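You operate a simulated robot arm through the tools that you are given. There is no shell and no other tool. Be economical: measure what you need, move in short steps, check, and stop when the job is done.

You run a simulated robot arm. Do the job below in one go: nothing can be reset, and whatever is moved stays where it is left.

TASK
Pull the white bung to drain the trough, scrub the slurry mark off and flush with about 1 l.
Fine: bung on the tap end, orange brush back where it lay, tap shut. Set down upright: orange brush. What is to be rubbed or washed off counts as gone when no trace of it is left.

The check looks at the end state, three seconds after you hand in, the way a careful person would. Anything else that was tipped, shoved, dropped, spilled or broken makes it a failure.

THE ROBOT
A 7-joint arm with a two-finger parallel gripper, fixed in place. Base frame: the origin is at the foot of the arm, x ahead of it, y to its left, z up. Units: mm, degrees, N and s.
With the tool pointing down near the work surface it reaches from about 220 to 660 mm from the base axis. Its first joint turns from -66.0 to 66.0 degrees. Payload 1.57 kg.
Tool frame: the origin (TCP) lies between the finger pads and is the grasp point; the fingertips stand 30 mm ahead of it; z points along the fingers, y is the line along which they close. Largest opening 110 mm; finger width 24, thickness 12; the body of the gripper, 48 by 112 mm, starts 78 mm behind the TCP.
Orientation is told as [roll, pitch, yaw] about the base's x, y, z axes, in that order, counted from this pose: with the fingers straight down and closing along the base's y, the tool's x points along the base's -x, its y along +y and its z along -z.

THE INTERFACE
- The arm moves only by the tool apply_moves. Its argument "increments" is text: rows parted by semicolons, each of 7 numbers parted by spaces: the turn, a rotation vector about the tool's x, y, z in units of 120 degrees (1.0 is 120 degrees), then the shift along the tool's x, y, z in units of 500 mm (1.0 is 500 mm), then the finger opening in mm, from 0 to 110. In form: wx wy wz dx dy dz fingers; .... A call has 1 to 20 rows; each row is the pose to reach, as a shift and turn from the pose commanded when the call began, along the tool's axes at that moment. A call with a number of a shift or a turn outside -1 to 1 is refused whole. Each row takes 0.2 s and may step no farther than 50 mm and 8.6 degrees from the row before; otherwise, or with a gripper value out of range, the whole call is refused. A pose out of reach is approached as far as the arm can. The call stops where the force on the tool passes 50 N (or 10 N more than at its start, if that is more) or the arm is blocked; 0.2 s more then pass. The fingers move at their own pace (about 108 mm/s each) and stop on an object; they squeeze with about 41 N. The grip force told is the motor's: it shows also when the fingers shut on nothing. Time passes only in rows, and 0.2 s behind the last, so rows that repeat a pose let the fingers close. The reply holds the time, the measured pose of the TCP, the force on the tool along the base axes, the opening and the grip force, in the units named above and with some noise, with the torque about the TCP (base axes, N m) and any sound that the robot's microphone picked up.
- Cameras (640 x 400 px; columns grow to the right, rows downward): "scene" is fixed at [165.1, -405.3, 1382.2]; the picture's right is [0.71, -0.70, 0.00], its down [-0.54, -0.55, -0.63] and it looks along [0.44, 0.45, -0.77] (base axes); focal length 237 px, centre (320, 200). "wrist" rides on the gripper at [70, 16, -141] in the tool frame; the picture's right is [-0.23, 0.97, 0.00], its down [-0.86, -0.20, -0.48] and it looks along [-0.47, -0.11, 0.88] (tool axes); focal length 222 px, centre (320, 200). There is no depth. A picture from a camera that has moved, and an enlarged one, comes with that camera's place and axes in the base frame and with its lens.
- get_image(camera): a new picture of that camera. It takes no simulated time.
- inspect(camera, box): a new picture of the part [left, top, right, bottom] of that camera's present view, enlarged. It takes no simulated time.
- job_done(): hands the job in; it is judged then, once.

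Go step by step. Nothing tells you positions but the pictures and the camera data: compare them with the known pose of the tool, close in by small moves and look again before you grip or let go. The budget is 120 turns and 76 pictures, counting those below and the enlarged ones. Unless the task says otherwise, let go and move clear before handing in, and close with one line.

The tools are called after ">>>" as name(argument=value, ...) on one line, values as JSON. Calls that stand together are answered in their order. apply_moves: Moves the arm, as the interface text tells. Its arguments: {"type":"object","properties":{"increments":{"type":"string"}},"required":["increments"]} The other tools are called the same way: get_image (camera) takes a picture; inspect (camera, box) takes an enlarged picture of a part of a camera's view; job_done () hands the job in.

At the start:

```text
clock: 0.0
eef_pos: [381.9, 106.0, 1108.9]
tcp_rot: [0.0, -0.1, 0.0]
wrist_force: [0.2, 0.4, 0.2]
moment: [-0.02, 0.01, 0.02]
opening: 110.1
gripper_force: 0.1
```

scene: 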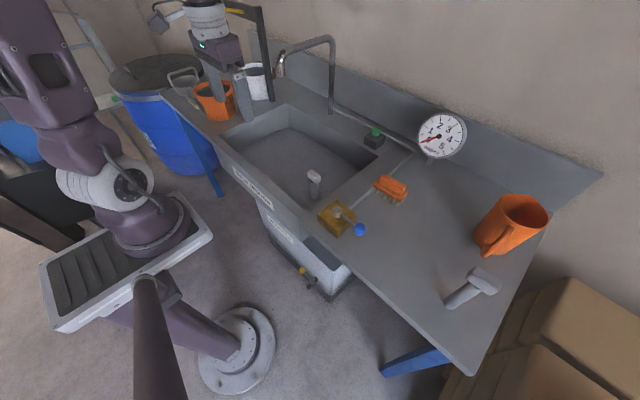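
wrist: 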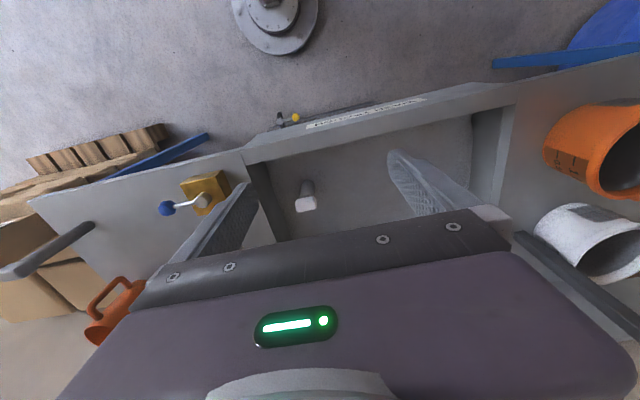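

I see a bench with a trough, a white bung standing in it, an orange brush, a brass valve with a blue knob lever, a gauge, and a tap spout. I will enlarge the key regions first.

>>> inspect(camera="scene", box=[210, 90, 410, 215])

>>> inspect(camera="scene", box=[280, 110, 480, 250])

>>> inspect(camera="scene", box=[220, 150, 380, 310])

```text
3.20 times, centred on (310, 152) of scene
camera zoom: at [165.1, -405.3, 1382.2], right [0.71, -0.7, 0.0], down [-0.54, -0.55, -0.63], along [0.44, 0.45, -0.77], focal length 759 px, centre (352, 352)
```

zoom: 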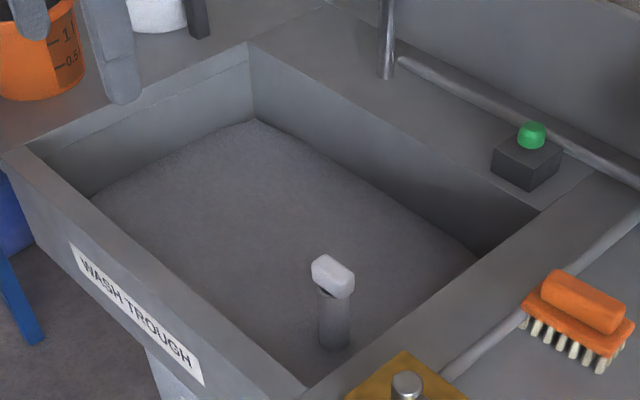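

```text
2.86 times, centred on (380, 180) of scene
camera zoom: at [165.1, -405.3, 1382.2], right [0.71, -0.7, 0.0], down [-0.54, -0.55, -0.63], along [0.44, 0.45, -0.77], focal length 678 px, centre (149, 257)
```

zoom: 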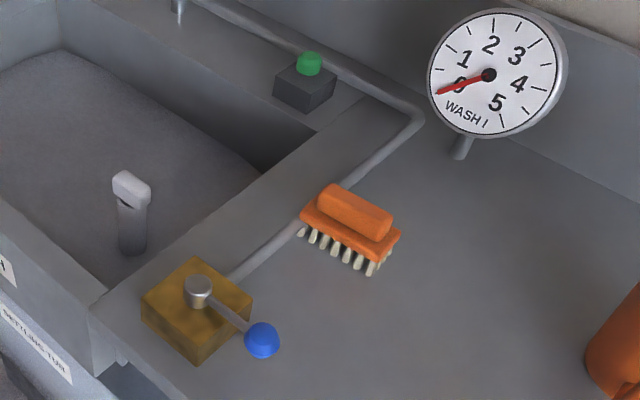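

```text
2.50 times, centred on (300, 230) of scene
camera zoom: at [165.1, -405.3, 1382.2], right [0.71, -0.7, 0.0], down [-0.54, -0.55, -0.63], along [0.44, 0.45, -0.77], focal length 593 px, centre (370, 125)
```

zoom: 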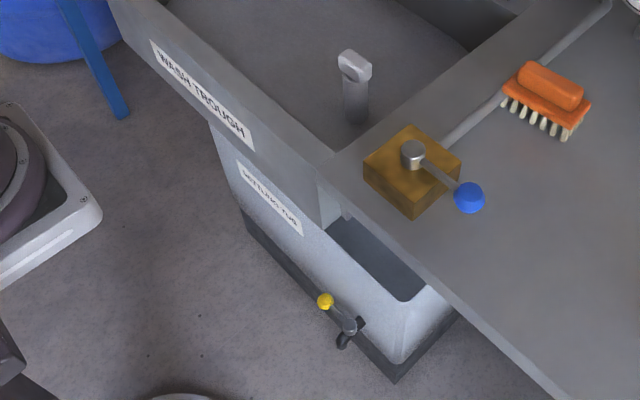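

The bung top is near (561, 30, 797) and the blue tap knob near (471, -242, 851). I move the wrist camera over toward the tap and brush for a second view.

>>> apply_moves(increments="0 0 0 -0.02 -0.08 0 110; 0 0 0 -0.04 -0.16 0 110; 0 0 0 -0.06 -0.24 0 110; 0 0 0 -0.08 -0.32 0 110; 0 0 0 -0.1 -0.4 0 110; 0 0 0 -0.12 -0.48 0 110")

>>> get_image(camera="wrist")

>>> get_image(camera="scene")

```text
clock: 1.4
eef_pos: [442.3, -135.2, 1109.1]
tcp_rot: [0.0, 0.0, 0.0]
wrist_force: [-0.2, -0.5, 0.0]
moment: [0.01, -0.04, 0.0]
opening: 110.3
gripper_force: 0.1
```

```text
70 pictures are left
camera wrist: at [371.5, -119.5, 1250.2], right [0.23, 0.97, 0.0], down [0.86, -0.2, 0.48], along [0.47, -0.11, -0.88], focal length 222 px, centre (320, 200)
```

wrist: 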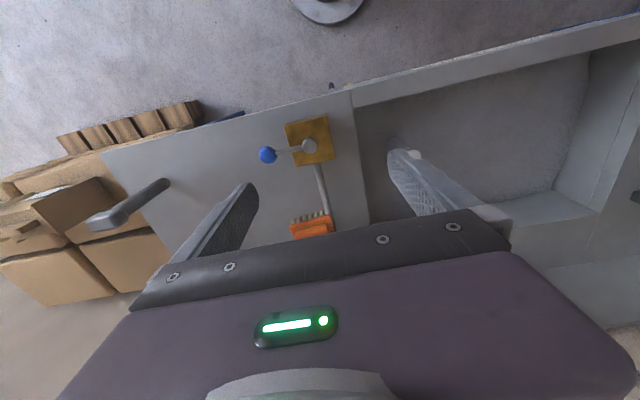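

```text
69 pictures are left
```

scene: 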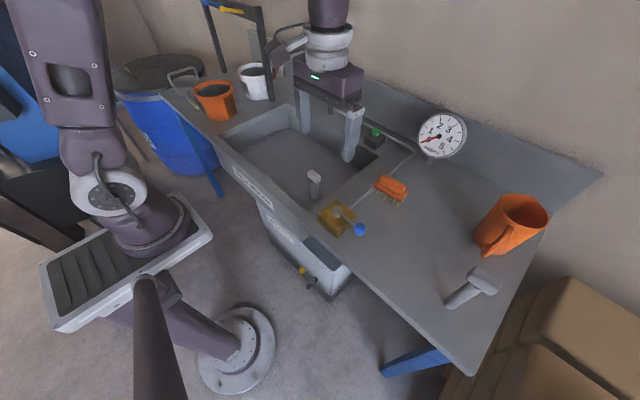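

The brush seems to lie near (666, -208, 826), at the edge of reach. I will zoom in on it and the tap.

>>> inspect(camera="scene", box=[300, 160, 420, 250])

>>> inspect(camera="wrist", box=[240, 90, 400, 250])

```text
4.44 times, centred on (360, 205) of scene
camera zoom: at [165.1, -405.3, 1382.2], right [0.71, -0.7, 0.0], down [-0.54, -0.55, -0.63], along [0.44, 0.45, -0.77], focal length 1054 px, centre (142, 178)
```

zoom: 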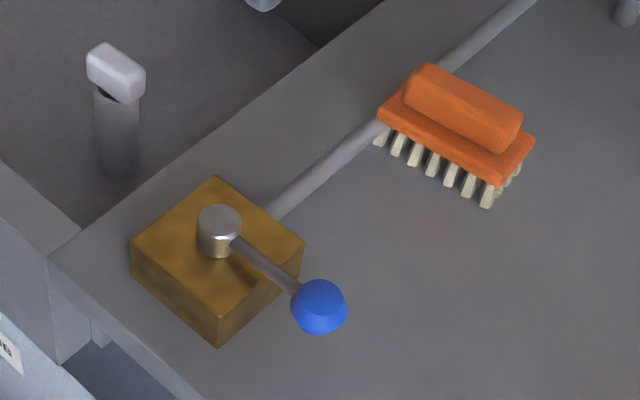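

```text
2.50 times, centred on (320, 170) of wrist
camera zoom: at [371.5, -119.5, 1250.2], right [0.23, 0.97, 0.0], down [0.86, -0.2, 0.48], along [0.47, -0.11, -0.88], focal length 555 px, centre (320, 275)
```

zoom: 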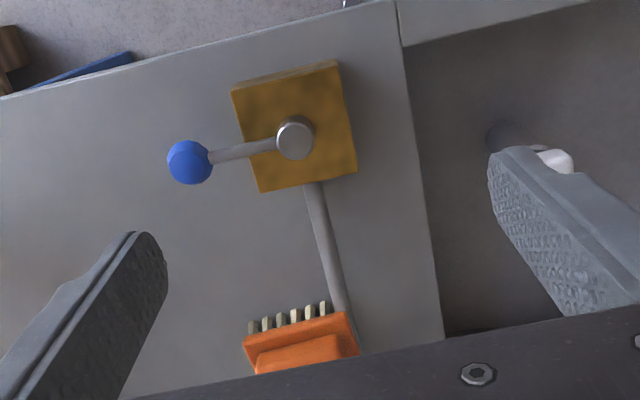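

The brush's long axis runs about along y, and its handle centre is about (675, -203). The bung's cap is longer along y. I move above the bung to look closely.

>>> apply_moves(increments="0 0 0 -0.034 0.047 0.054 110; 0 0 0 -0.068 0.094 0.108 110; 0 0 0 -0.101 0.141 0.162 110; 0 0 0 -0.135 0.188 0.216 110; 0 0 0 -0.169 0.236 0.27 110; 0 0 0 -0.202 0.283 0.324 110; 0 0 0 -0.236 0.33 0.378 110")

>>> get_image(camera="wrist")

>>> inspect(camera="scene", box=[220, 90, 420, 215])

```text
clock: 3.0
eef_pos: [560.9, 29.9, 919.4]
tcp_rot: [0.0, -0.1, 0.1]
wrist_force: [0.3, -0.1, 0.1]
moment: [-0.07, 0.03, 0.01]
opening: 109.9
gripper_force: 0.0
```

```text
66 pictures are left
camera wrist: at [490.1, 46.3, 1060.3], right [0.23, 0.97, 0.0], down [0.85, -0.2, 0.48], along [0.47, -0.11, -0.88], focal length 222 px, centre (320, 200)
```

wrist: 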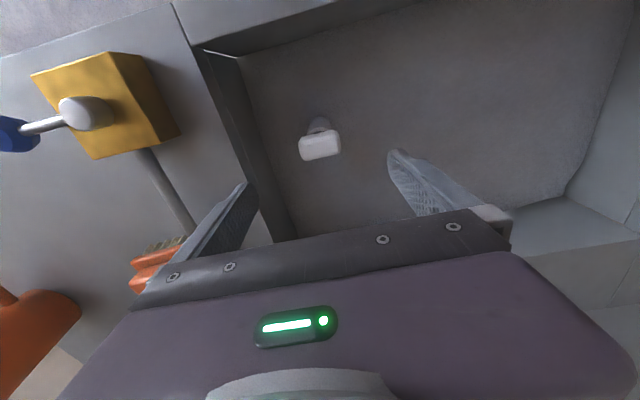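

```text
3.20 times, centred on (320, 152) of scene
camera zoom: at [165.1, -405.3, 1382.2], right [0.71, -0.7, 0.0], down [-0.54, -0.55, -0.63], along [0.44, 0.45, -0.77], focal length 759 px, centre (320, 352)
```

zoom: 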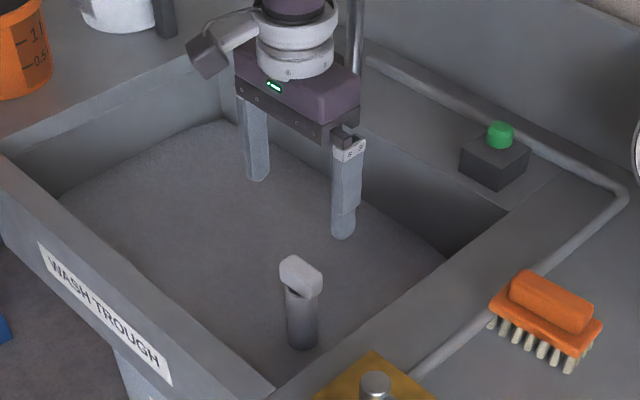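

The cap's centre is confirmed at about (561, 30, 793). I descend with the fingers straddling it along y and close.

>>> apply_moves(increments="0 0 0 0 0 0.09 80; 0 0 0 0 0 0.18 80; 0 0 0 0 0 0.256 80; 0 0 0 0 0 0.256 30; 0 0 0 0 0 0.256 20; 0 0 0 0 0 0.256 20")

>>> get_image(camera="wrist")

>>> inspect(camera="scene", box=[270, 100, 390, 220])

```text
clock: 4.4
eef_pos: [559.8, 29.1, 791.7]
tcp_rot: [0.0, 0.0, 0.0]
wrist_force: [-0.1, -0.3, 0.1]
moment: [0.01, 0.02, 0.03]
opening: 49.3
gripper_force: 41.1
```

```text
64 pictures are left
camera wrist: at [489.0, 46.3, 932.8], right [0.23, 0.97, 0.0], down [0.86, -0.2, 0.48], along [0.47, -0.11, -0.88], focal length 222 px, centre (320, 200)
```

wrist: 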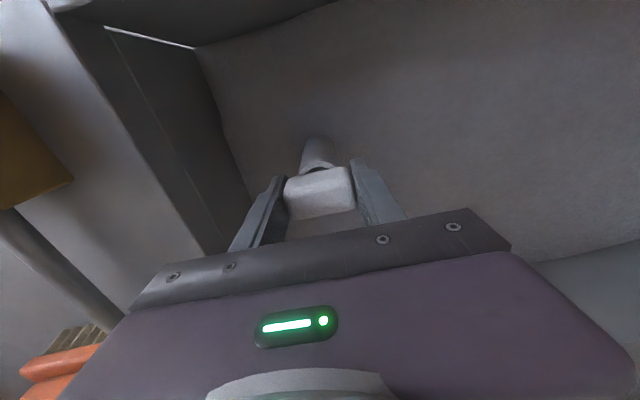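

```text
3.33 times, centred on (330, 160) of scene
camera zoom: at [165.2, -405.3, 1382.2], right [0.71, -0.7, 0.0], down [-0.54, -0.55, -0.63], along [0.44, 0.45, -0.77], focal length 791 px, centre (287, 333)
```

zoom: 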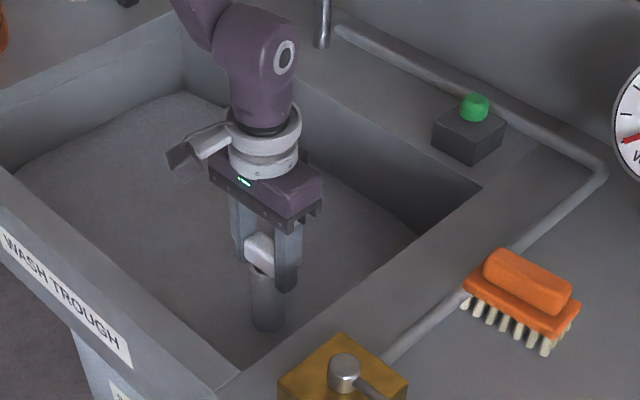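

The cap is gripped (49 mm, 41 N). I pull straight up slowly.

>>> apply_moves(increments="0 0 0 0 0 -0.02 20; 0 0 0 0 0 -0.05 20; 0 0 0 0 0 -0.1 20; 0 0 0 0 0 -0.18 20; 0 0 0 0 0 -0.26 20; 0 0 0 0 0 -0.34 20; 0 0 0 0 0 -0.4 20")

>>> get_image(camera="scene")

>>> get_image(camera="wrist")

```text
clock: 6.0
eef_pos: [558.5, 30.4, 992.4]
tcp_rot: [0.0, 0.0, 0.0]
wrist_force: [-0.4, -0.2, -0.7]
moment: [-0.01, -0.02, 0.01]
opening: 49.2
gripper_force: 40.6
```

```text
62 pictures are left
```

scene: 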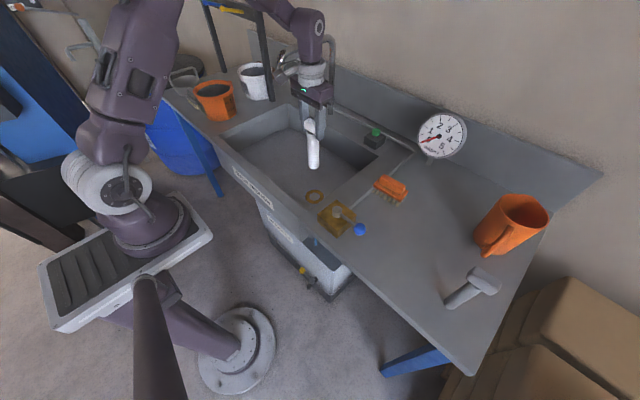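

```text
61 pictures are left
camera wrist: at [488.8, 46.1, 1133.4], right [0.23, 0.97, 0.0], down [0.86, -0.2, 0.48], along [0.47, -0.11, -0.88], focal length 222 px, centre (320, 200)
```

wrist: 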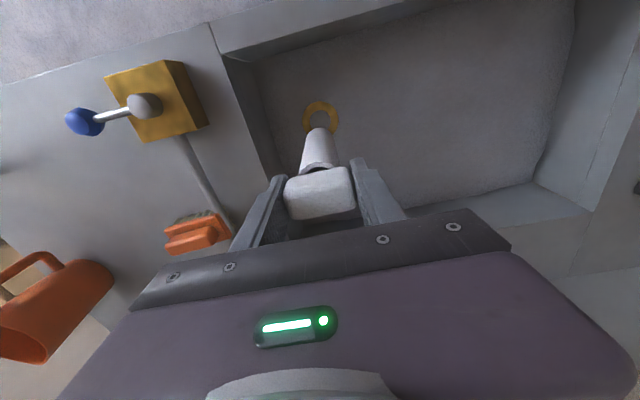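

The bung is out and water is draining. I'll zoom in to find its length and see the drain.

>>> inspect(camera="scene", box=[260, 80, 400, 240])

>>> inspect(camera="scene", box=[230, 200, 390, 310])

```text
2.50 times, centred on (330, 160) of scene
camera zoom: at [165.1, -405.3, 1382.2], right [0.71, -0.7, 0.0], down [-0.54, -0.55, -0.63], along [0.44, 0.45, -0.77], focal length 593 px, centre (295, 300)
```

zoom: 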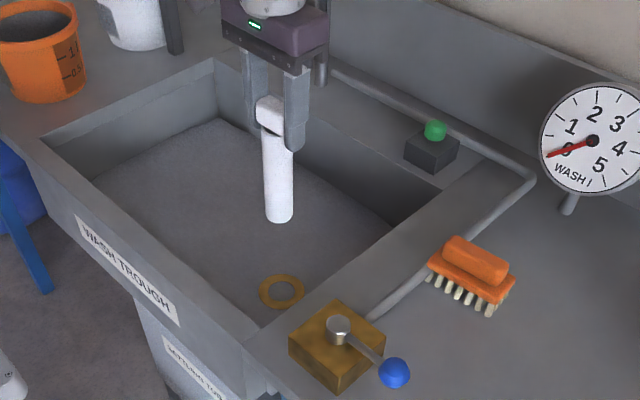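

```text
3.64 times, centred on (310, 255) of scene
camera zoom: at [165.1, -405.3, 1382.2], right [0.71, -0.7, 0.0], down [-0.54, -0.55, -0.63], along [0.44, 0.45, -0.77], focal length 862 px, centre (356, 0)
```

zoom: 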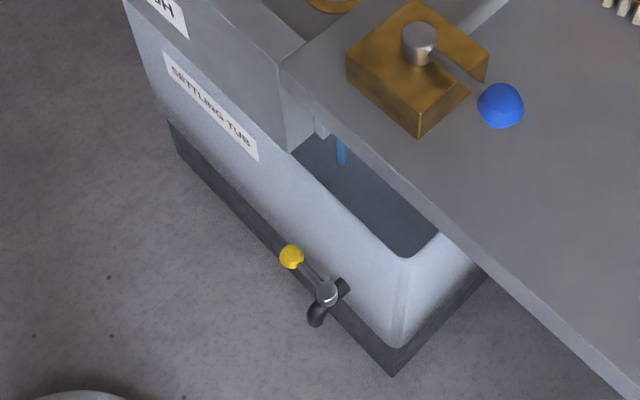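

The drain is running into the settling tub. The bung is about 158 mm long below the grip. I carry it high over the valve to a clear place on the tap-end deck, near (510, -370).

>>> apply_moves(increments="0 0 0 0 0 -0.08 20; 0 0 0 0 0 -0.14 20; 0 0 0 0.01 -0.08 -0.14 20; 0 0 0 0.02 -0.16 -0.14 20; 0 0 0 0.03 -0.24 -0.14 20; 0 0 0 0.04 -0.32 -0.14 20; 0 0 0 0.05 -0.4 -0.14 20; 0 0 0 0.06 -0.48 -0.14 20; 0 0 0 0.07 -0.56 -0.14 20; 0 0 0 0.08 -0.64 -0.14 20; 0 0 0 0.09 -0.72 -0.14 20; 0 0 0 0.097 -0.8 -0.14 20; 0 0 0 0.097 -0.8 -0.06 20; 0 0 0 0.097 -0.8 0 20")

>>> get_image(camera="wrist")

>>> get_image(camera="scene")

```text
clock: 9.0
eef_pos: [511.7, -369.9, 992.5]
tcp_rot: [0.0, 0.0, 0.0]
wrist_force: [-0.1, 0.0, -0.6]
moment: [0.0, 0.01, -0.01]
opening: 49.4
gripper_force: 41.2
```

```text
58 pictures are left
camera wrist: at [441.1, -352.9, 1133.4], right [0.23, 0.97, 0.0], down [0.85, -0.2, 0.48], along [0.47, -0.11, -0.88], focal length 222 px, centre (320, 200)
```

wrist: 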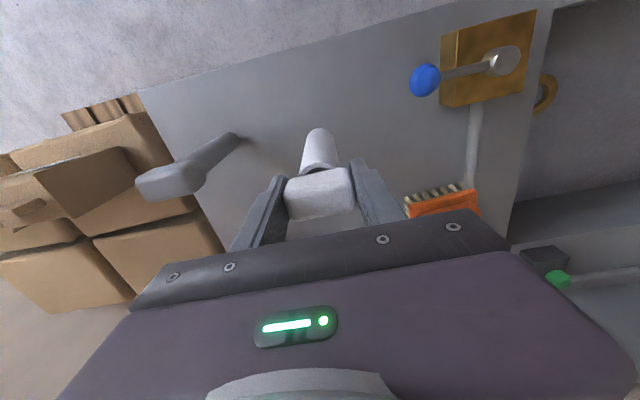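

```text
57 pictures are left
```

scene: 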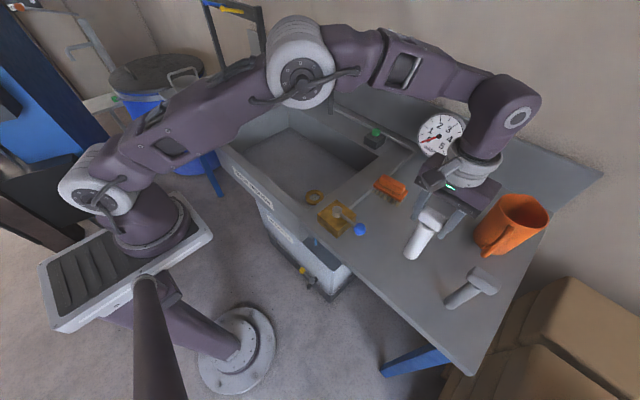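

It hangs clear. I lower it to near contact.

>>> apply_moves(increments="0 0 0 0 0 0.02 20; 0 0 0 0 0 0.036 20; 0 0 0 0 0 0.036 20")

>>> inspect(camera="scene", box=[380, 180, 500, 280])

```text
clock: 9.8
eef_pos: [511.6, -369.1, 974.9]
tcp_rot: [0.1, 0.0, 0.0]
wrist_force: [0.0, 0.3, -0.6]
moment: [-0.01, -0.01, 0.01]
opening: 49.3
gripper_force: 40.9
```

```text
4.00 times, centred on (440, 230) of scene
camera zoom: at [165.1, -405.3, 1382.2], right [0.71, -0.7, 0.0], down [-0.54, -0.55, -0.63], along [0.44, 0.45, -0.77], focal length 949 px, centre (-160, 80)
```

zoom: 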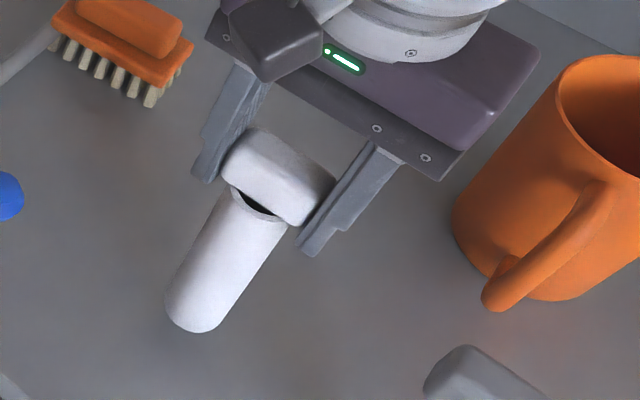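

>>> apply_moves(increments="0 0 0 0 0 0.004 20; 0 0 0 0 0 0.008 20; 0 0 0 0 0 0.012 20; 0 0 0 0 0 0.012 20")

```text
clock: 10.8
eef_pos: [511.0, -369.1, 967.3]
tcp_rot: [0.0, 0.1, 0.0]
wrist_force: [0.1, 0.7, -0.6]
moment: [0.0, 0.03, 0.0]
opening: 49.5
gripper_force: 40.8
```

>>> apply_moves(increments="0 0 0 0 0 0.003 20; 0 0 0 0 0 0.006 20; 0 0 0 0 0 0.009 20; 0 0 0 0 0 0.009 20")

```text
clock: 11.8
eef_pos: [510.6, -368.2, 962.3]
tcp_rot: [0.1, 0.0, 0.0]
wrist_force: [-0.2, -0.3, -0.4]
moment: [-0.02, 0.03, -0.02]
opening: 49.2
gripper_force: 40.9
```

>>> apply_moves(increments="0 0 0 0 0 0.003 20; 0 0 0 0 0 0.006 20; 0 0 0 0 0 0.006 20")

>>> inspect(camera="scene", box=[380, 180, 500, 280])

```text
clock: 12.6
eef_pos: [511.2, -370.1, 960.2]
tcp_rot: [0.1, 0.0, 0.0]
wrist_force: [-0.5, -0.2, -0.7]
moment: [-0.02, 0.02, 0.01]
opening: 49.3
gripper_force: 41.1
```

```text
4.00 times, centred on (440, 230) of scene
camera zoom: at [165.1, -405.3, 1382.2], right [0.71, -0.7, 0.0], down [-0.54, -0.55, -0.63], along [0.44, 0.45, -0.77], focal length 949 px, centre (-160, 80)
```

zoom: 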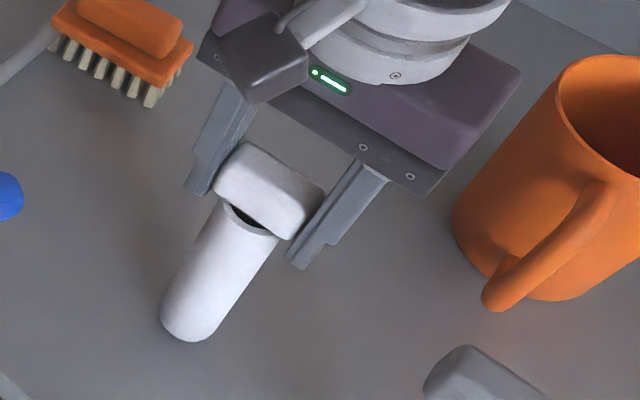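

>>> apply_moves(increments="0 0 0 0 0 0.004 20; 0 0 0 0 0 0.008 20; 0 0 0 0 0 0.012 20; 0 0 0 0 0 0.012 20")

```text
clock: 13.6
eef_pos: [511.0, -369.6, 954.1]
tcp_rot: [-0.1, 0.0, 0.1]
wrist_force: [0.2, 0.5, -0.9]
moment: [0.02, 0.03, -0.02]
opening: 49.2
gripper_force: 41.2
```

>>> apply_moves(increments="0 0 0 0 0 0.004 20; 0 0 0 0 0 0.008 20; 0 0 0 0 0 0.008 20")

```text
clock: 14.4
eef_pos: [510.7, -370.8, 950.3]
tcp_rot: [-0.1, 0.1, 0.1]
wrist_force: [-2.6, 3.5, 13.9]
moment: [0.46, 0.28, 0.04]
opening: 49.4
gripper_force: 40.6
```

Contact with the deck (14 N). I back off 0.5 mm, open slowly and look.

>>> apply_moves(increments="0 0 0 0 0 -0.001 49; 0 0 0 0 0 -0.001 56; 0 0 0 0 0 -0.001 75; 0 0 0 0 0 -0.001 75")

>>> inspect(camera="scene", box=[380, 180, 500, 280])

```text
clock: 15.4
eef_pos: [510.7, -369.8, 951.1]
tcp_rot: [0.1, 0.0, -0.1]
wrist_force: [-0.4, 0.3, -0.3]
moment: [0.0, 0.04, -0.01]
opening: 74.8
gripper_force: 0.2
```

```text
4.00 times, centred on (440, 230) of scene
camera zoom: at [165.1, -405.3, 1382.2], right [0.71, -0.7, 0.0], down [-0.54, -0.55, -0.63], along [0.44, 0.45, -0.77], focal length 949 px, centre (-160, 80)
```

zoom: 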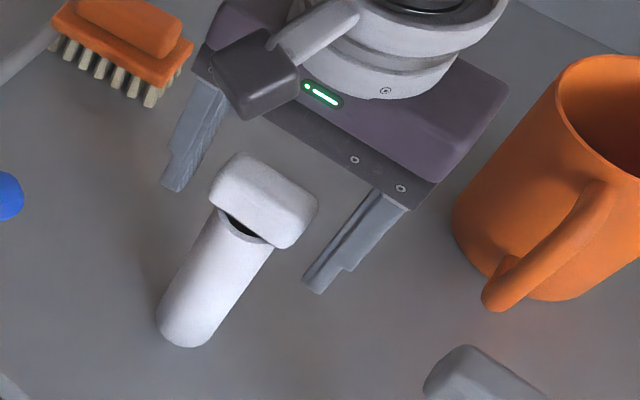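

The bung stands upright. I rise clear and look at the trough.

>>> apply_moves(increments="0 0 0 0 0 -0.08 75; 0 0 0 0 0 -0.17 75; 0 0 0 0 0 -0.26 75; 0 0 0 0 0 -0.34 75")

>>> inspect(camera="scene", box=[210, 80, 400, 230])

>>> get_image(camera="scene")

```text
clock: 16.4
eef_pos: [506.2, -365.5, 1120.5]
tcp_rot: [0.0, -0.1, -0.1]
wrist_force: [0.2, -0.3, -0.2]
moment: [0.0, -0.02, 0.01]
opening: 74.7
gripper_force: 0.1
out of reach, approached as far as the arm can: row 4
```

```text
2.67 times, centred on (305, 155) of scene
camera zoom: at [165.1, -405.3, 1382.2], right [0.71, -0.7, 0.0], down [-0.54, -0.55, -0.63], along [0.44, 0.45, -0.77], focal length 632 px, centre (360, 320)
```

zoom: 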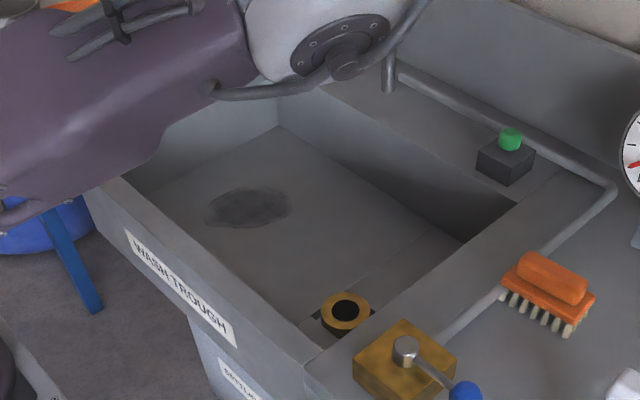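

```text
52 pictures are left
```

scene: 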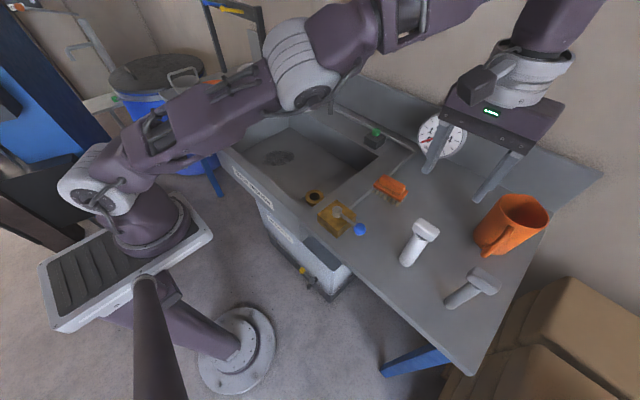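

The trough is drained, and the slurry mark is a dark ellipse around (608, 320), about z 675. Now I test reach above the brush.

>>> apply_moves(increments="0 0 0 0 0.07 0.04 110; 0 0 0 -0.03 0.15 0.06 110; 0 0 0 -0.09 0.21 0.08 110; 0 0 0 -0.15 0.27 0.12 110; 0 0 0 -0.21 0.3 0.18 110; 0 0 0 -0.25 0.33 0.25 110; 0 0 0 -0.28 0.33 0.32 110; 0 0 0 -0.31 0.33 0.38 110")

>>> get_image(camera="wrist")

>>> inspect(camera="scene", box=[320, 100, 480, 250])

```text
clock: 18.2
eef_pos: [660.4, -201.1, 929.4]
tcp_rot: [-0.1, 0.0, 0.0]
wrist_force: [-0.4, -0.3, -0.6]
moment: [0.04, 0.04, 0.04]
opening: 110.1
gripper_force: 0.1
```

```text
51 pictures are left
camera wrist: at [590.3, -184.1, 1070.3], right [0.23, 0.97, 0.0], down [0.86, -0.2, 0.48], along [0.47, -0.11, -0.88], focal length 222 px, centre (320, 200)
```

wrist: 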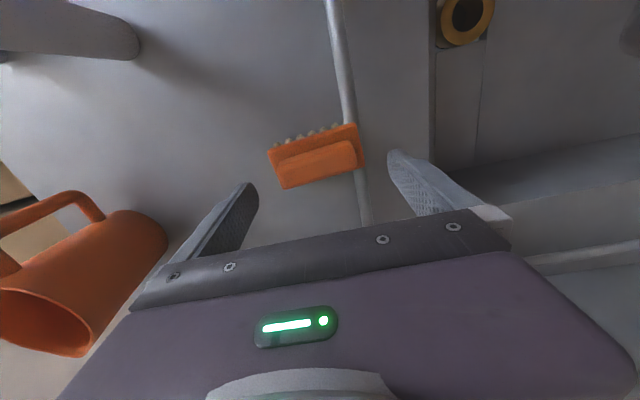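

```text
2.67 times, centred on (400, 175) of scene
camera zoom: at [165.2, -405.3, 1382.2], right [0.71, -0.7, 0.0], down [-0.54, -0.55, -0.63], along [0.44, 0.45, -0.77], focal length 632 px, centre (107, 267)
```

zoom: 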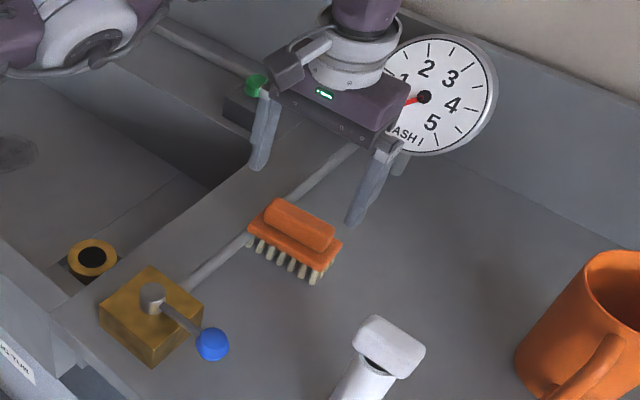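

I reached (660, -201, 929), so the brush is within reach. Before I pick it up, I check where the spout hangs over the trough, since it may be in the arm's way.

>>> inspect(camera="scene", box=[200, 0, 440, 150])

```text
2.67 times, centred on (320, 75) of scene
camera zoom: at [165.2, -405.3, 1382.2], right [0.71, -0.7, 0.0], down [-0.54, -0.55, -0.63], along [0.44, 0.45, -0.77], focal length 632 px, centre (320, 533)
```

zoom: 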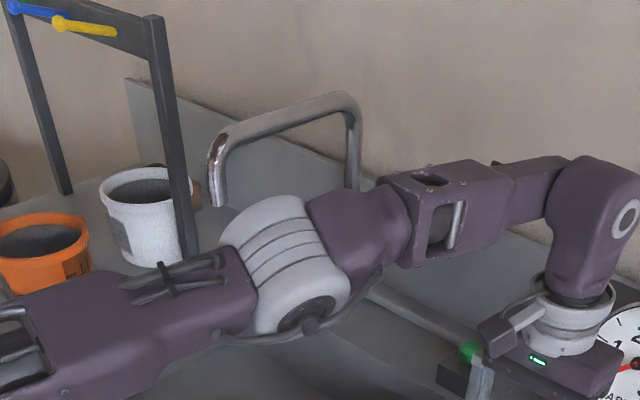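

The nozzle hangs around (690, 325) with its tip near z 1000, right above the mark's far edge. I should scrub with the tool pitched outward so the wrist stays clear. I measure the brush more finely first.

>>> inspect(camera="wrist", box=[240, 100, 400, 200])

>>> inspect(camera="scene", box=[360, 165, 420, 215])

```text
4.00 times, centred on (320, 150) of wrist
camera zoom: at [590.3, -184.1, 1070.3], right [0.23, 0.97, 0.0], down [0.86, -0.2, 0.48], along [0.47, -0.11, -0.88], focal length 888 px, centre (320, 400)
```

zoom: 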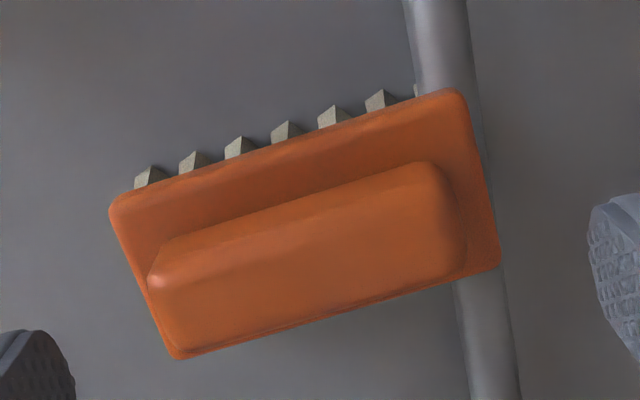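

```text
8.00 times, centred on (390, 190) of scene
camera zoom: at [165.2, -405.3, 1382.2], right [0.71, -0.7, 0.0], down [-0.54, -0.55, -0.63], along [0.44, 0.45, -0.77], focal length 1898 px, centre (-240, 280)
```

zoom: 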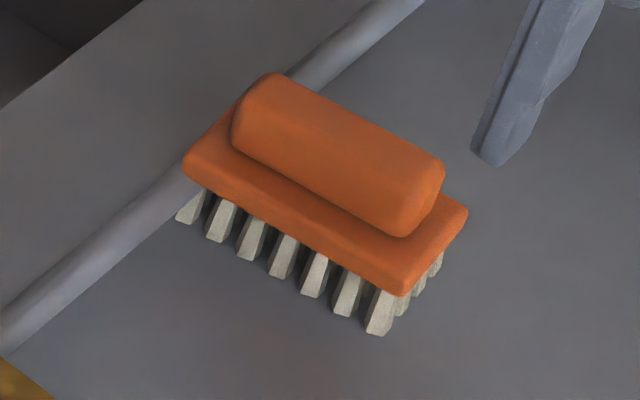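

The brush is yawed about +5°, its handle top is around z 855-860 and its centre near (664, -204). I pitch the tool 16° outward with 5° of yaw and take a pre-grasp position just above.

>>> apply_moves(increments="-0.003 -0.067 -0.021 0.01 -0.003 0.02 110; -0.006 -0.133 -0.042 0.02 -0.006 0.042 110; -0.006 -0.133 -0.042 0.02 -0.006 0.042 110")

>>> get_image(camera="wrist")

>>> inspect(camera="scene", box=[340, 120, 450, 230])

```text
clock: 19.0
eef_pos: [649.2, -203.7, 909.7]
tcp_rot: [-0.1, -16.0, 5.0]
wrist_force: [-0.5, -0.1, 1.3]
moment: [-0.02, -0.03, -0.01]
opening: 109.9
gripper_force: 0.0
```

```text
46 pictures are left
camera wrist: at [542.8, -196.9, 1025.6], right [0.13, 0.99, 0.06], down [0.7, -0.14, 0.7], along [0.7, -0.05, -0.72], focal length 222 px, centre (320, 200)
```

wrist: 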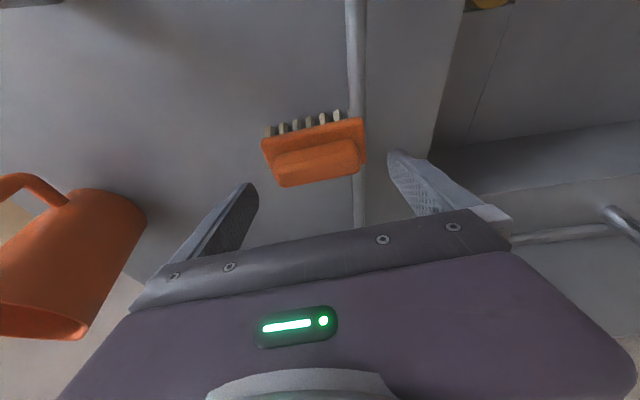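

```text
3.64 times, centred on (395, 175) of scene
camera zoom: at [165.1, -405.3, 1382.2], right [0.71, -0.7, 0.0], down [-0.54, -0.55, -0.63], along [0.44, 0.45, -0.77], focal length 862 px, centre (47, 291)
```

zoom: 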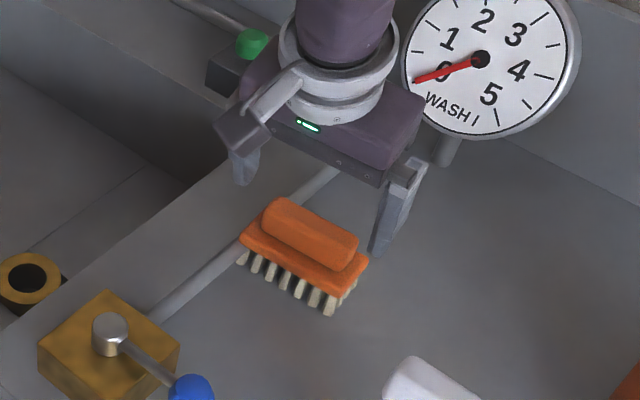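

The handle centre is refined to (666, -205), top at about z 850. I descend along the tool axis and check before closing.

>>> apply_moves(increments="0 0 0 0.002 -0.002 0.05 110; 0 0 0 0.005 -0.004 0.08 110; 0 0 0 0.005 -0.004 0.092 110; 0 0 0 0.005 -0.004 0.092 110")

>>> inspect(camera="wrist", box=[220, 100, 420, 240])

>>> inspect(camera="scene", box=[350, 140, 430, 220])

```text
clock: 20.0
eef_pos: [660.0, -205.0, 864.0]
tcp_rot: [0.1, -16.0, 5.1]
wrist_force: [0.4, -0.1, 0.4]
moment: [0.05, 0.0, -0.03]
opening: 110.2
gripper_force: 0.0
```

```text
2.86 times, centred on (320, 170) of wrist
camera zoom: at [553.5, -197.8, 980.8], right [0.13, 0.99, 0.06], down [0.71, -0.14, 0.7], along [0.7, -0.05, -0.72], focal length 635 px, centre (320, 286)
```

zoom: 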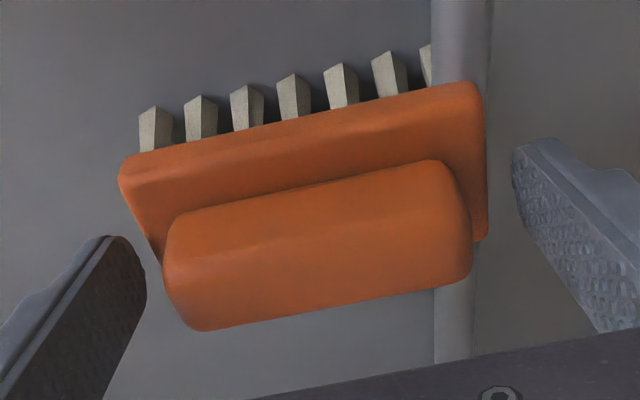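

```text
5.00 times, centred on (390, 180) of scene
camera zoom: at [165.1, -405.3, 1382.2], right [0.71, -0.7, 0.0], down [-0.54, -0.55, -0.63], along [0.44, 0.45, -0.77], focal length 1186 px, centre (-30, 300)
```

zoom: 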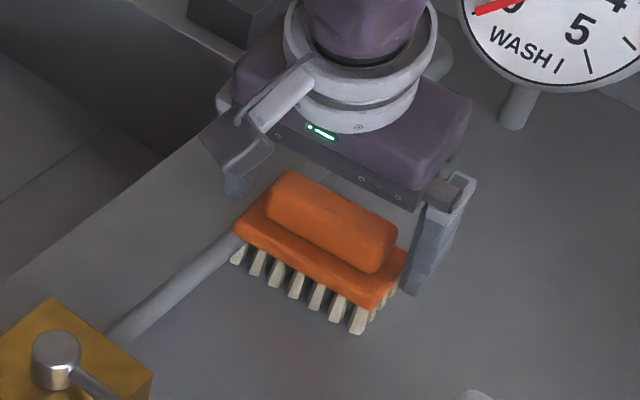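

The fingers are aligned and level; the brush sits about 4 mm toward -y. I shift by that and close.

>>> apply_moves(increments="0 0 0 0 -0.008 0 110; 0 0 0 0 -0.008 0 90; 0 0 0 0 -0.008 0 60; 0 0 0 0 -0.008 0 40; 0 0 0 0 -0.008 0 40")

>>> inspect(camera="wrist", box=[220, 100, 420, 240])

```text
clock: 21.2
eef_pos: [660.8, -207.7, 865.0]
tcp_rot: [0.0, -16.0, 5.1]
wrist_force: [-0.5, 0.3, 1.6]
moment: [0.19, 0.03, 0.03]
opening: 99.0
gripper_force: 41.3
```

```text
2.86 times, centred on (320, 170) of wrist
camera zoom: at [554.1, -201.6, 981.4], right [0.13, 0.99, 0.06], down [0.71, -0.14, 0.7], along [0.7, -0.05, -0.72], focal length 635 px, centre (320, 286)
```

zoom: 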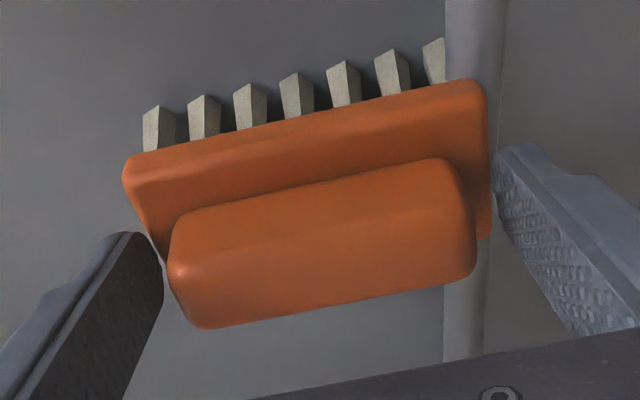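

The fingers closed on the plate ends (99 mm), only just engaging. I reopen, go 7 mm lower for a full plate-end grip, and close again.

>>> apply_moves(increments="0 0 0 0 0 0 110; 0 0 0 0 0.001 0 110; 0 0 0 0 0.001 0.007 110; 0 0 0 0 0.001 0.014 110; 0 0 0 0 0.001 0.014 90; 0 0 0 0 0.001 0.014 90; 0 0 0 0 0.001 0.014 90")

>>> inspect(camera="wrist", box=[220, 100, 420, 240])

```text
clock: 22.8
eef_pos: [663.4, -207.9, 857.8]
tcp_rot: [0.0, -16.0, 5.0]
wrist_force: [-0.5, -0.6, 1.6]
moment: [0.02, 0.06, -0.01]
opening: 99.1
gripper_force: 41.0
```

```text
2.86 times, centred on (320, 170) of wrist
camera zoom: at [555.9, -200.9, 974.0], right [0.13, 0.99, 0.06], down [0.71, -0.14, 0.7], along [0.7, -0.05, -0.72], focal length 635 px, centre (320, 286)
```

zoom: 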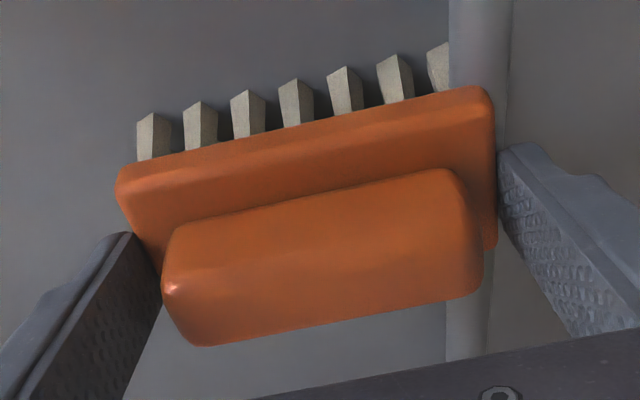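

The plate is gripped firmly with TCP at (663.4, -207.9, 857.8), rot (0, -16, 5), which I note for putting it back. I lift and check.

>>> apply_moves(increments="0 0 0 -0.011 0 -0.038 90; 0 0 0 -0.033 0 -0.115 90; 0 0 0 -0.05 0 -0.173 90; 0 0 0 -0.05 0 -0.173 90")

>>> get_image(camera="wrist")

```text
clock: 23.8
eef_pos: [663.1, -207.6, 949.0]
tcp_rot: [0.1, -16.1, 5.0]
wrist_force: [0.3, 0.4, -1.7]
moment: [0.0, -0.01, 0.01]
opening: 99.2
gripper_force: 40.5
```

```text
40 pictures are left
camera wrist: at [556.5, -200.6, 1064.9], right [0.13, 0.99, 0.06], down [0.71, -0.14, 0.7], along [0.7, -0.05, -0.72], focal length 222 px, centre (320, 200)
```

wrist: 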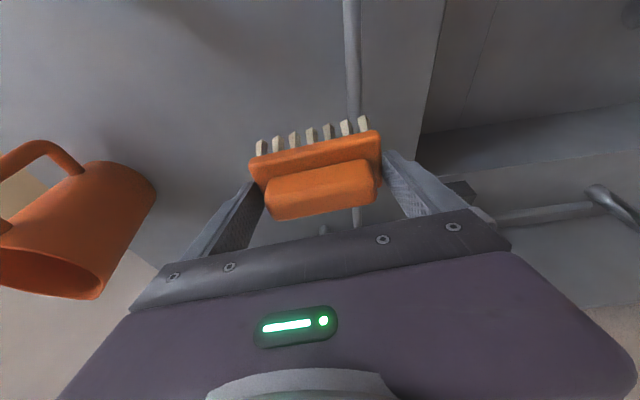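

The brush is held level. I pull back a little in x and carry it over the trough toward the mark, staying short of the nozzle.

>>> apply_moves(increments="0 0 0 0.0957 0.0087 -0.0275 90; 0 0 0 0.1168 0.1009 -0.0336 90; 0 0 0 0.1087 0.1965 -0.0313 90; 0 0 0 0.1007 0.2921 -0.029 90; 0 0 0 0.0926 0.3877 -0.0267 90; 0 0 0 0.0846 0.4833 -0.0244 90; 0 0 0 0.0765 0.5789 -0.0221 90; 0 0 0 0.0684 0.6745 -0.0198 90; 0 0 0 0.0604 0.7701 -0.0175 90; 0 0 0 0.0523 0.8657 -0.0152 90; 0 0 0 0.0443 0.9613 -0.0129 90")

>>> get_image(camera="scene")

>>> get_image(camera="wrist")

```text
clock: 26.2
eef_pos: [598.3, 270.2, 948.0]
tcp_rot: [-0.1, -16.0, 5.1]
wrist_force: [-0.1, 0.2, -0.8]
moment: [-0.04, 0.01, 0.01]
opening: 99.3
gripper_force: 41.7
```

```text
39 pictures are left
```

scene: 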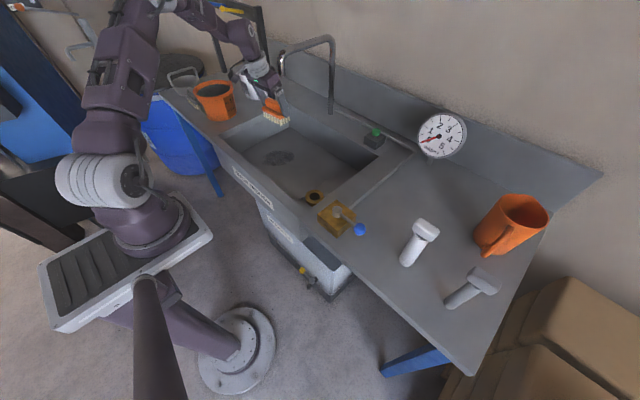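

```text
38 pictures are left
camera wrist: at [490.4, 276.6, 1065.2], right [0.13, 0.99, 0.06], down [0.71, -0.14, 0.7], along [0.7, -0.05, -0.72], focal length 222 px, centre (320, 200)
```

wrist: 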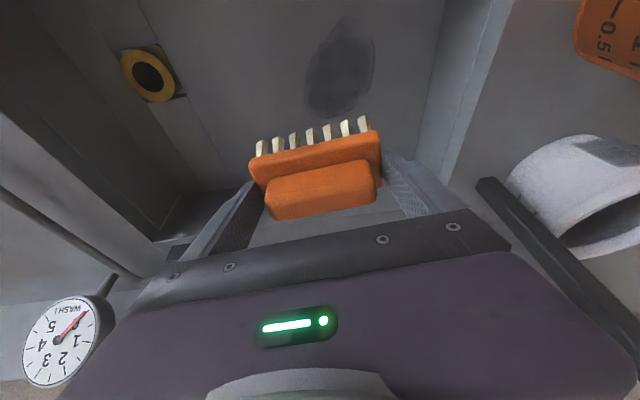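

The mark is clearly visible around (595, 315), x 530-665, y 263-373. I shift to y 317 and lower into the trough.

>>> apply_moves(increments="0 0 0 -0.008 0.094 0.002 90; 0 0 0 0.014 0.094 0.08 90; 0 0 0 0.037 0.094 0.16 90; 0 0 0 0.058 0.094 0.23 90; 0 0 0 0.078 0.094 0.3 90; 0 0 0 0.078 0.094 0.3 90")

>>> inspect(camera="scene", box=[200, 30, 400, 190])

```text
clock: 27.6
eef_pos: [597.7, 318.1, 792.3]
tcp_rot: [0.0, -16.0, 5.0]
wrist_force: [0.4, -0.1, -1.5]
moment: [0.02, -0.01, 0.01]
opening: 99.0
gripper_force: 40.8
```

```text
2.50 times, centred on (300, 110) of scene
camera zoom: at [165.2, -405.3, 1382.2], right [0.71, -0.7, 0.0], down [-0.54, -0.55, -0.63], along [0.44, 0.45, -0.77], focal length 593 px, centre (370, 425)
```

zoom: 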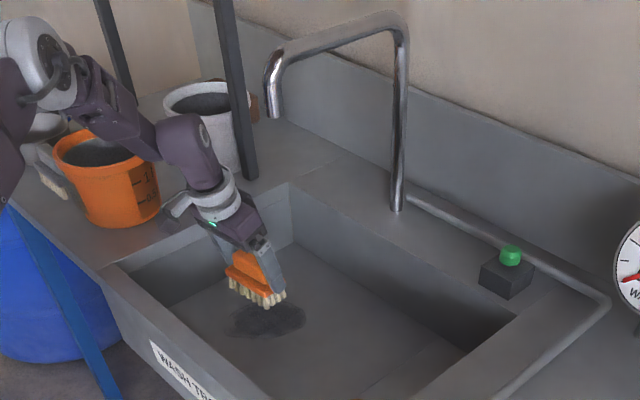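

>>> apply_moves(increments="0 0 0 0.0055 0 0.0192 90; 0 0 0 0.011 0 0.0384 90; 0 0 0 0.0166 0 0.0577 90; 0 0 0 0.0199 0 0.0692 90; 0 0 0 0.0232 0 0.0807 90; 0 0 0 0.0232 0 0.0807 90")

```text
clock: 29.0
eef_pos: [598.8, 316.8, 752.2]
tcp_rot: [0.1, -16.0, 5.2]
wrist_force: [0.0, -0.2, -1.9]
moment: [0.0, 0.0, 0.0]
opening: 99.1
gripper_force: 41.2
```

>>> apply_moves(increments="0 0 0 0.0022 0 0.0077 90; 0 0 0 0.0044 0 0.0154 90; 0 0 0 0.0066 0 0.0231 90; 0 0 0 0.0088 0 0.0308 90; 0 0 0 0.0088 0 0.0308 90")

>>> inspect(camera="scene", box=[240, 90, 360, 190])

```text
clock: 30.2
eef_pos: [597.6, 315.5, 735.4]
tcp_rot: [-0.1, -16.0, 5.2]
wrist_force: [0.5, 0.3, -2.7]
moment: [0.03, 0.01, 0.03]
opening: 99.2
gripper_force: 41.2
```

```text
4.00 times, centred on (300, 140) of scene
camera zoom: at [165.2, -405.3, 1382.2], right [0.71, -0.7, 0.0], down [-0.54, -0.55, -0.63], along [0.44, 0.45, -0.77], focal length 949 px, centre (400, 440)
```

zoom: 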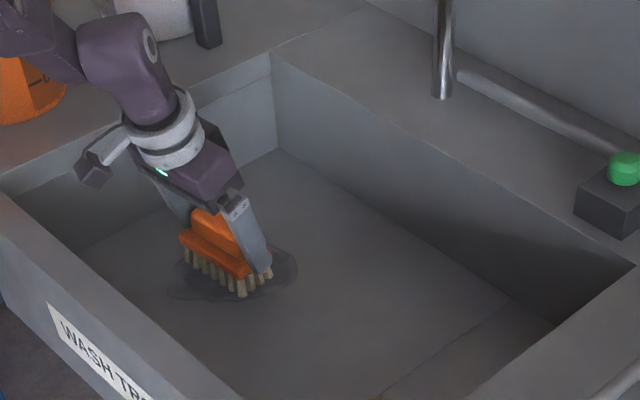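

>>> apply_moves(increments="0 0 0 0.0011 0 0.0038 90; 0 0 0 0.0022 0 0.0077 90; 0 0 0 0.0033 0 0.0115 90; 0 0 0 0.0033 0 0.0115 90")

```text
clock: 31.2
eef_pos: [598.6, 315.1, 730.3]
tcp_rot: [0.0, -15.9, 5.1]
wrist_force: [0.1, -0.1, -1.3]
moment: [-0.02, 0.0, 0.0]
opening: 99.1
gripper_force: 41.2
```

>>> apply_moves(increments="0 0 0 0.0011 0 0.0038 90; 0 0 0 0.0022 0 0.0077 90; 0 0 0 0.0033 0 0.0115 90; 0 0 0 0.0033 0 0.0115 90")

```text
clock: 32.2
eef_pos: [598.7, 316.5, 725.9]
tcp_rot: [0.0, -16.3, 5.2]
wrist_force: [-6.4, -5.5, 44.8]
moment: [-0.54, -0.03, -0.05]
opening: 99.2
gripper_force: 40.4
```

Bristle contact at TCP z ≈ 726 (45 N, a bit much). I ease up 1.5 mm and make a first set of strokes along x.

>>> apply_moves(increments="0 0 0 -0.0008 0 -0.0029 90; 0 0 0 -0.0295 -0.0026 0.0054 90; 0 0 0 -0.0582 -0.0052 0.0136 90; 0 0 0 -0.0869 -0.0078 0.0219 90; 0 0 0 -0.0582 -0.0052 0.0136 90; 0 0 0 -0.0295 -0.0026 0.0054 90; 0 0 0 -0.0008 0 -0.0029 90; 0 0 0 0.0279 0.0026 -0.0112 90; 0 0 0 0.0566 0.0052 -0.0194 90; 0 0 0 0.0853 0.0078 -0.0277 90; 0 0 0 0.0566 0.0052 -0.0194 90; 0 0 0 0.0279 0.0026 -0.0112 90; 0 0 0 -0.0008 0 -0.0029 90")

>>> inspect(camera="scene", box=[240, 90, 360, 190])

```text
clock: 35.0
eef_pos: [596.9, 317.3, 726.2]
tcp_rot: [0.0, -16.0, 5.1]
wrist_force: [-14.0, -0.9, 36.9]
moment: [0.12, 0.21, 0.03]
opening: 99.0
gripper_force: 41.2
```

```text
4.00 times, centred on (300, 140) of scene
camera zoom: at [164.2, -405.7, 1382.2], right [0.71, -0.7, 0.0], down [-0.54, -0.55, -0.63], along [0.44, 0.45, -0.77], focal length 949 px, centre (400, 440)
```

zoom: 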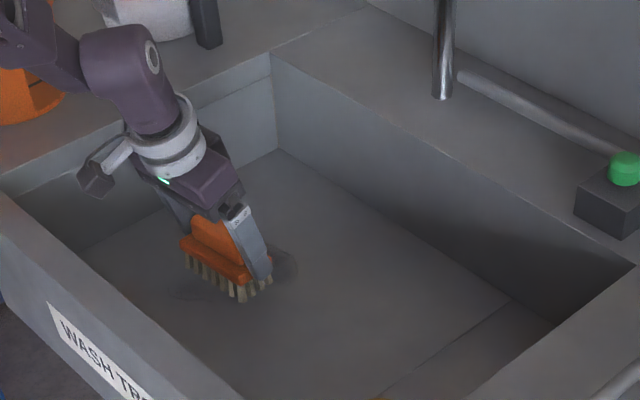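

The swept part is fading. I shift to y ≈ 299 and make longer strokes, reaching farther out.

>>> apply_moves(increments="0 0 0 -0.0353 -0.0394 0.0101 90; 0 0 0 -0.0736 -0.0429 0.0211 90; 0 0 0 -0.1118 -0.0463 0.0321 90; 0 0 0 -0.131 -0.0481 0.0376 90; 0 0 0 -0.0927 -0.0446 0.0266 90; 0 0 0 -0.0544 -0.0411 0.0156 90; 0 0 0 -0.0161 -0.0376 0.0046 90; 0 0 0 0.0221 -0.0342 -0.0064 90; 0 0 0 0.0604 -0.0307 -0.0174 90; 0 0 0 0.1083 -0.0263 -0.0312 90; 0 0 0 0.0604 -0.0307 -0.0174 90; 0 0 0 0.0221 -0.0342 -0.0064 90; 0 0 0 -0.0161 -0.0376 0.0046 90; 0 0 0 -0.0544 -0.0411 0.0156 90; 0 0 0 -0.0927 -0.0446 0.0266 90; 0 0 0 -0.131 -0.0481 0.0376 90; 0 0 0 -0.0927 -0.0446 0.0266 90; 0 0 0 -0.0544 -0.0411 0.0156 90; 0 0 0 -0.0161 -0.0376 0.0046 90; 0 0 0 0 0 0 90")

>>> inspect(camera="scene", box=[240, 90, 360, 190])

```text
clock: 35.9
eef_pos: [650.9, 303.3, 725.3]
tcp_rot: [0.2, -15.8, 6.2]
wrist_force: [0.3, -1.0, 5.2]
moment: [-0.06, -0.22, -0.01]
opening: 99.1
gripper_force: 41.0
out of reach, approached as far as the arm can: row 3, 4
stopped in row 4: the force on the tool passed its limit at 54 N (the readings are from after the stop); the commanded pose is now the measured one
```

```text
4.00 times, centred on (300, 140) of scene
camera zoom: at [165.0, -405.3, 1382.2], right [0.71, -0.7, 0.0], down [-0.54, -0.55, -0.63], along [0.44, 0.45, -0.77], focal length 949 px, centre (400, 440)
```

zoom: 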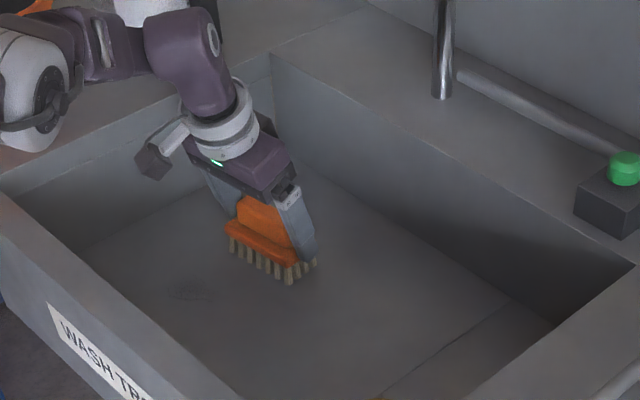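

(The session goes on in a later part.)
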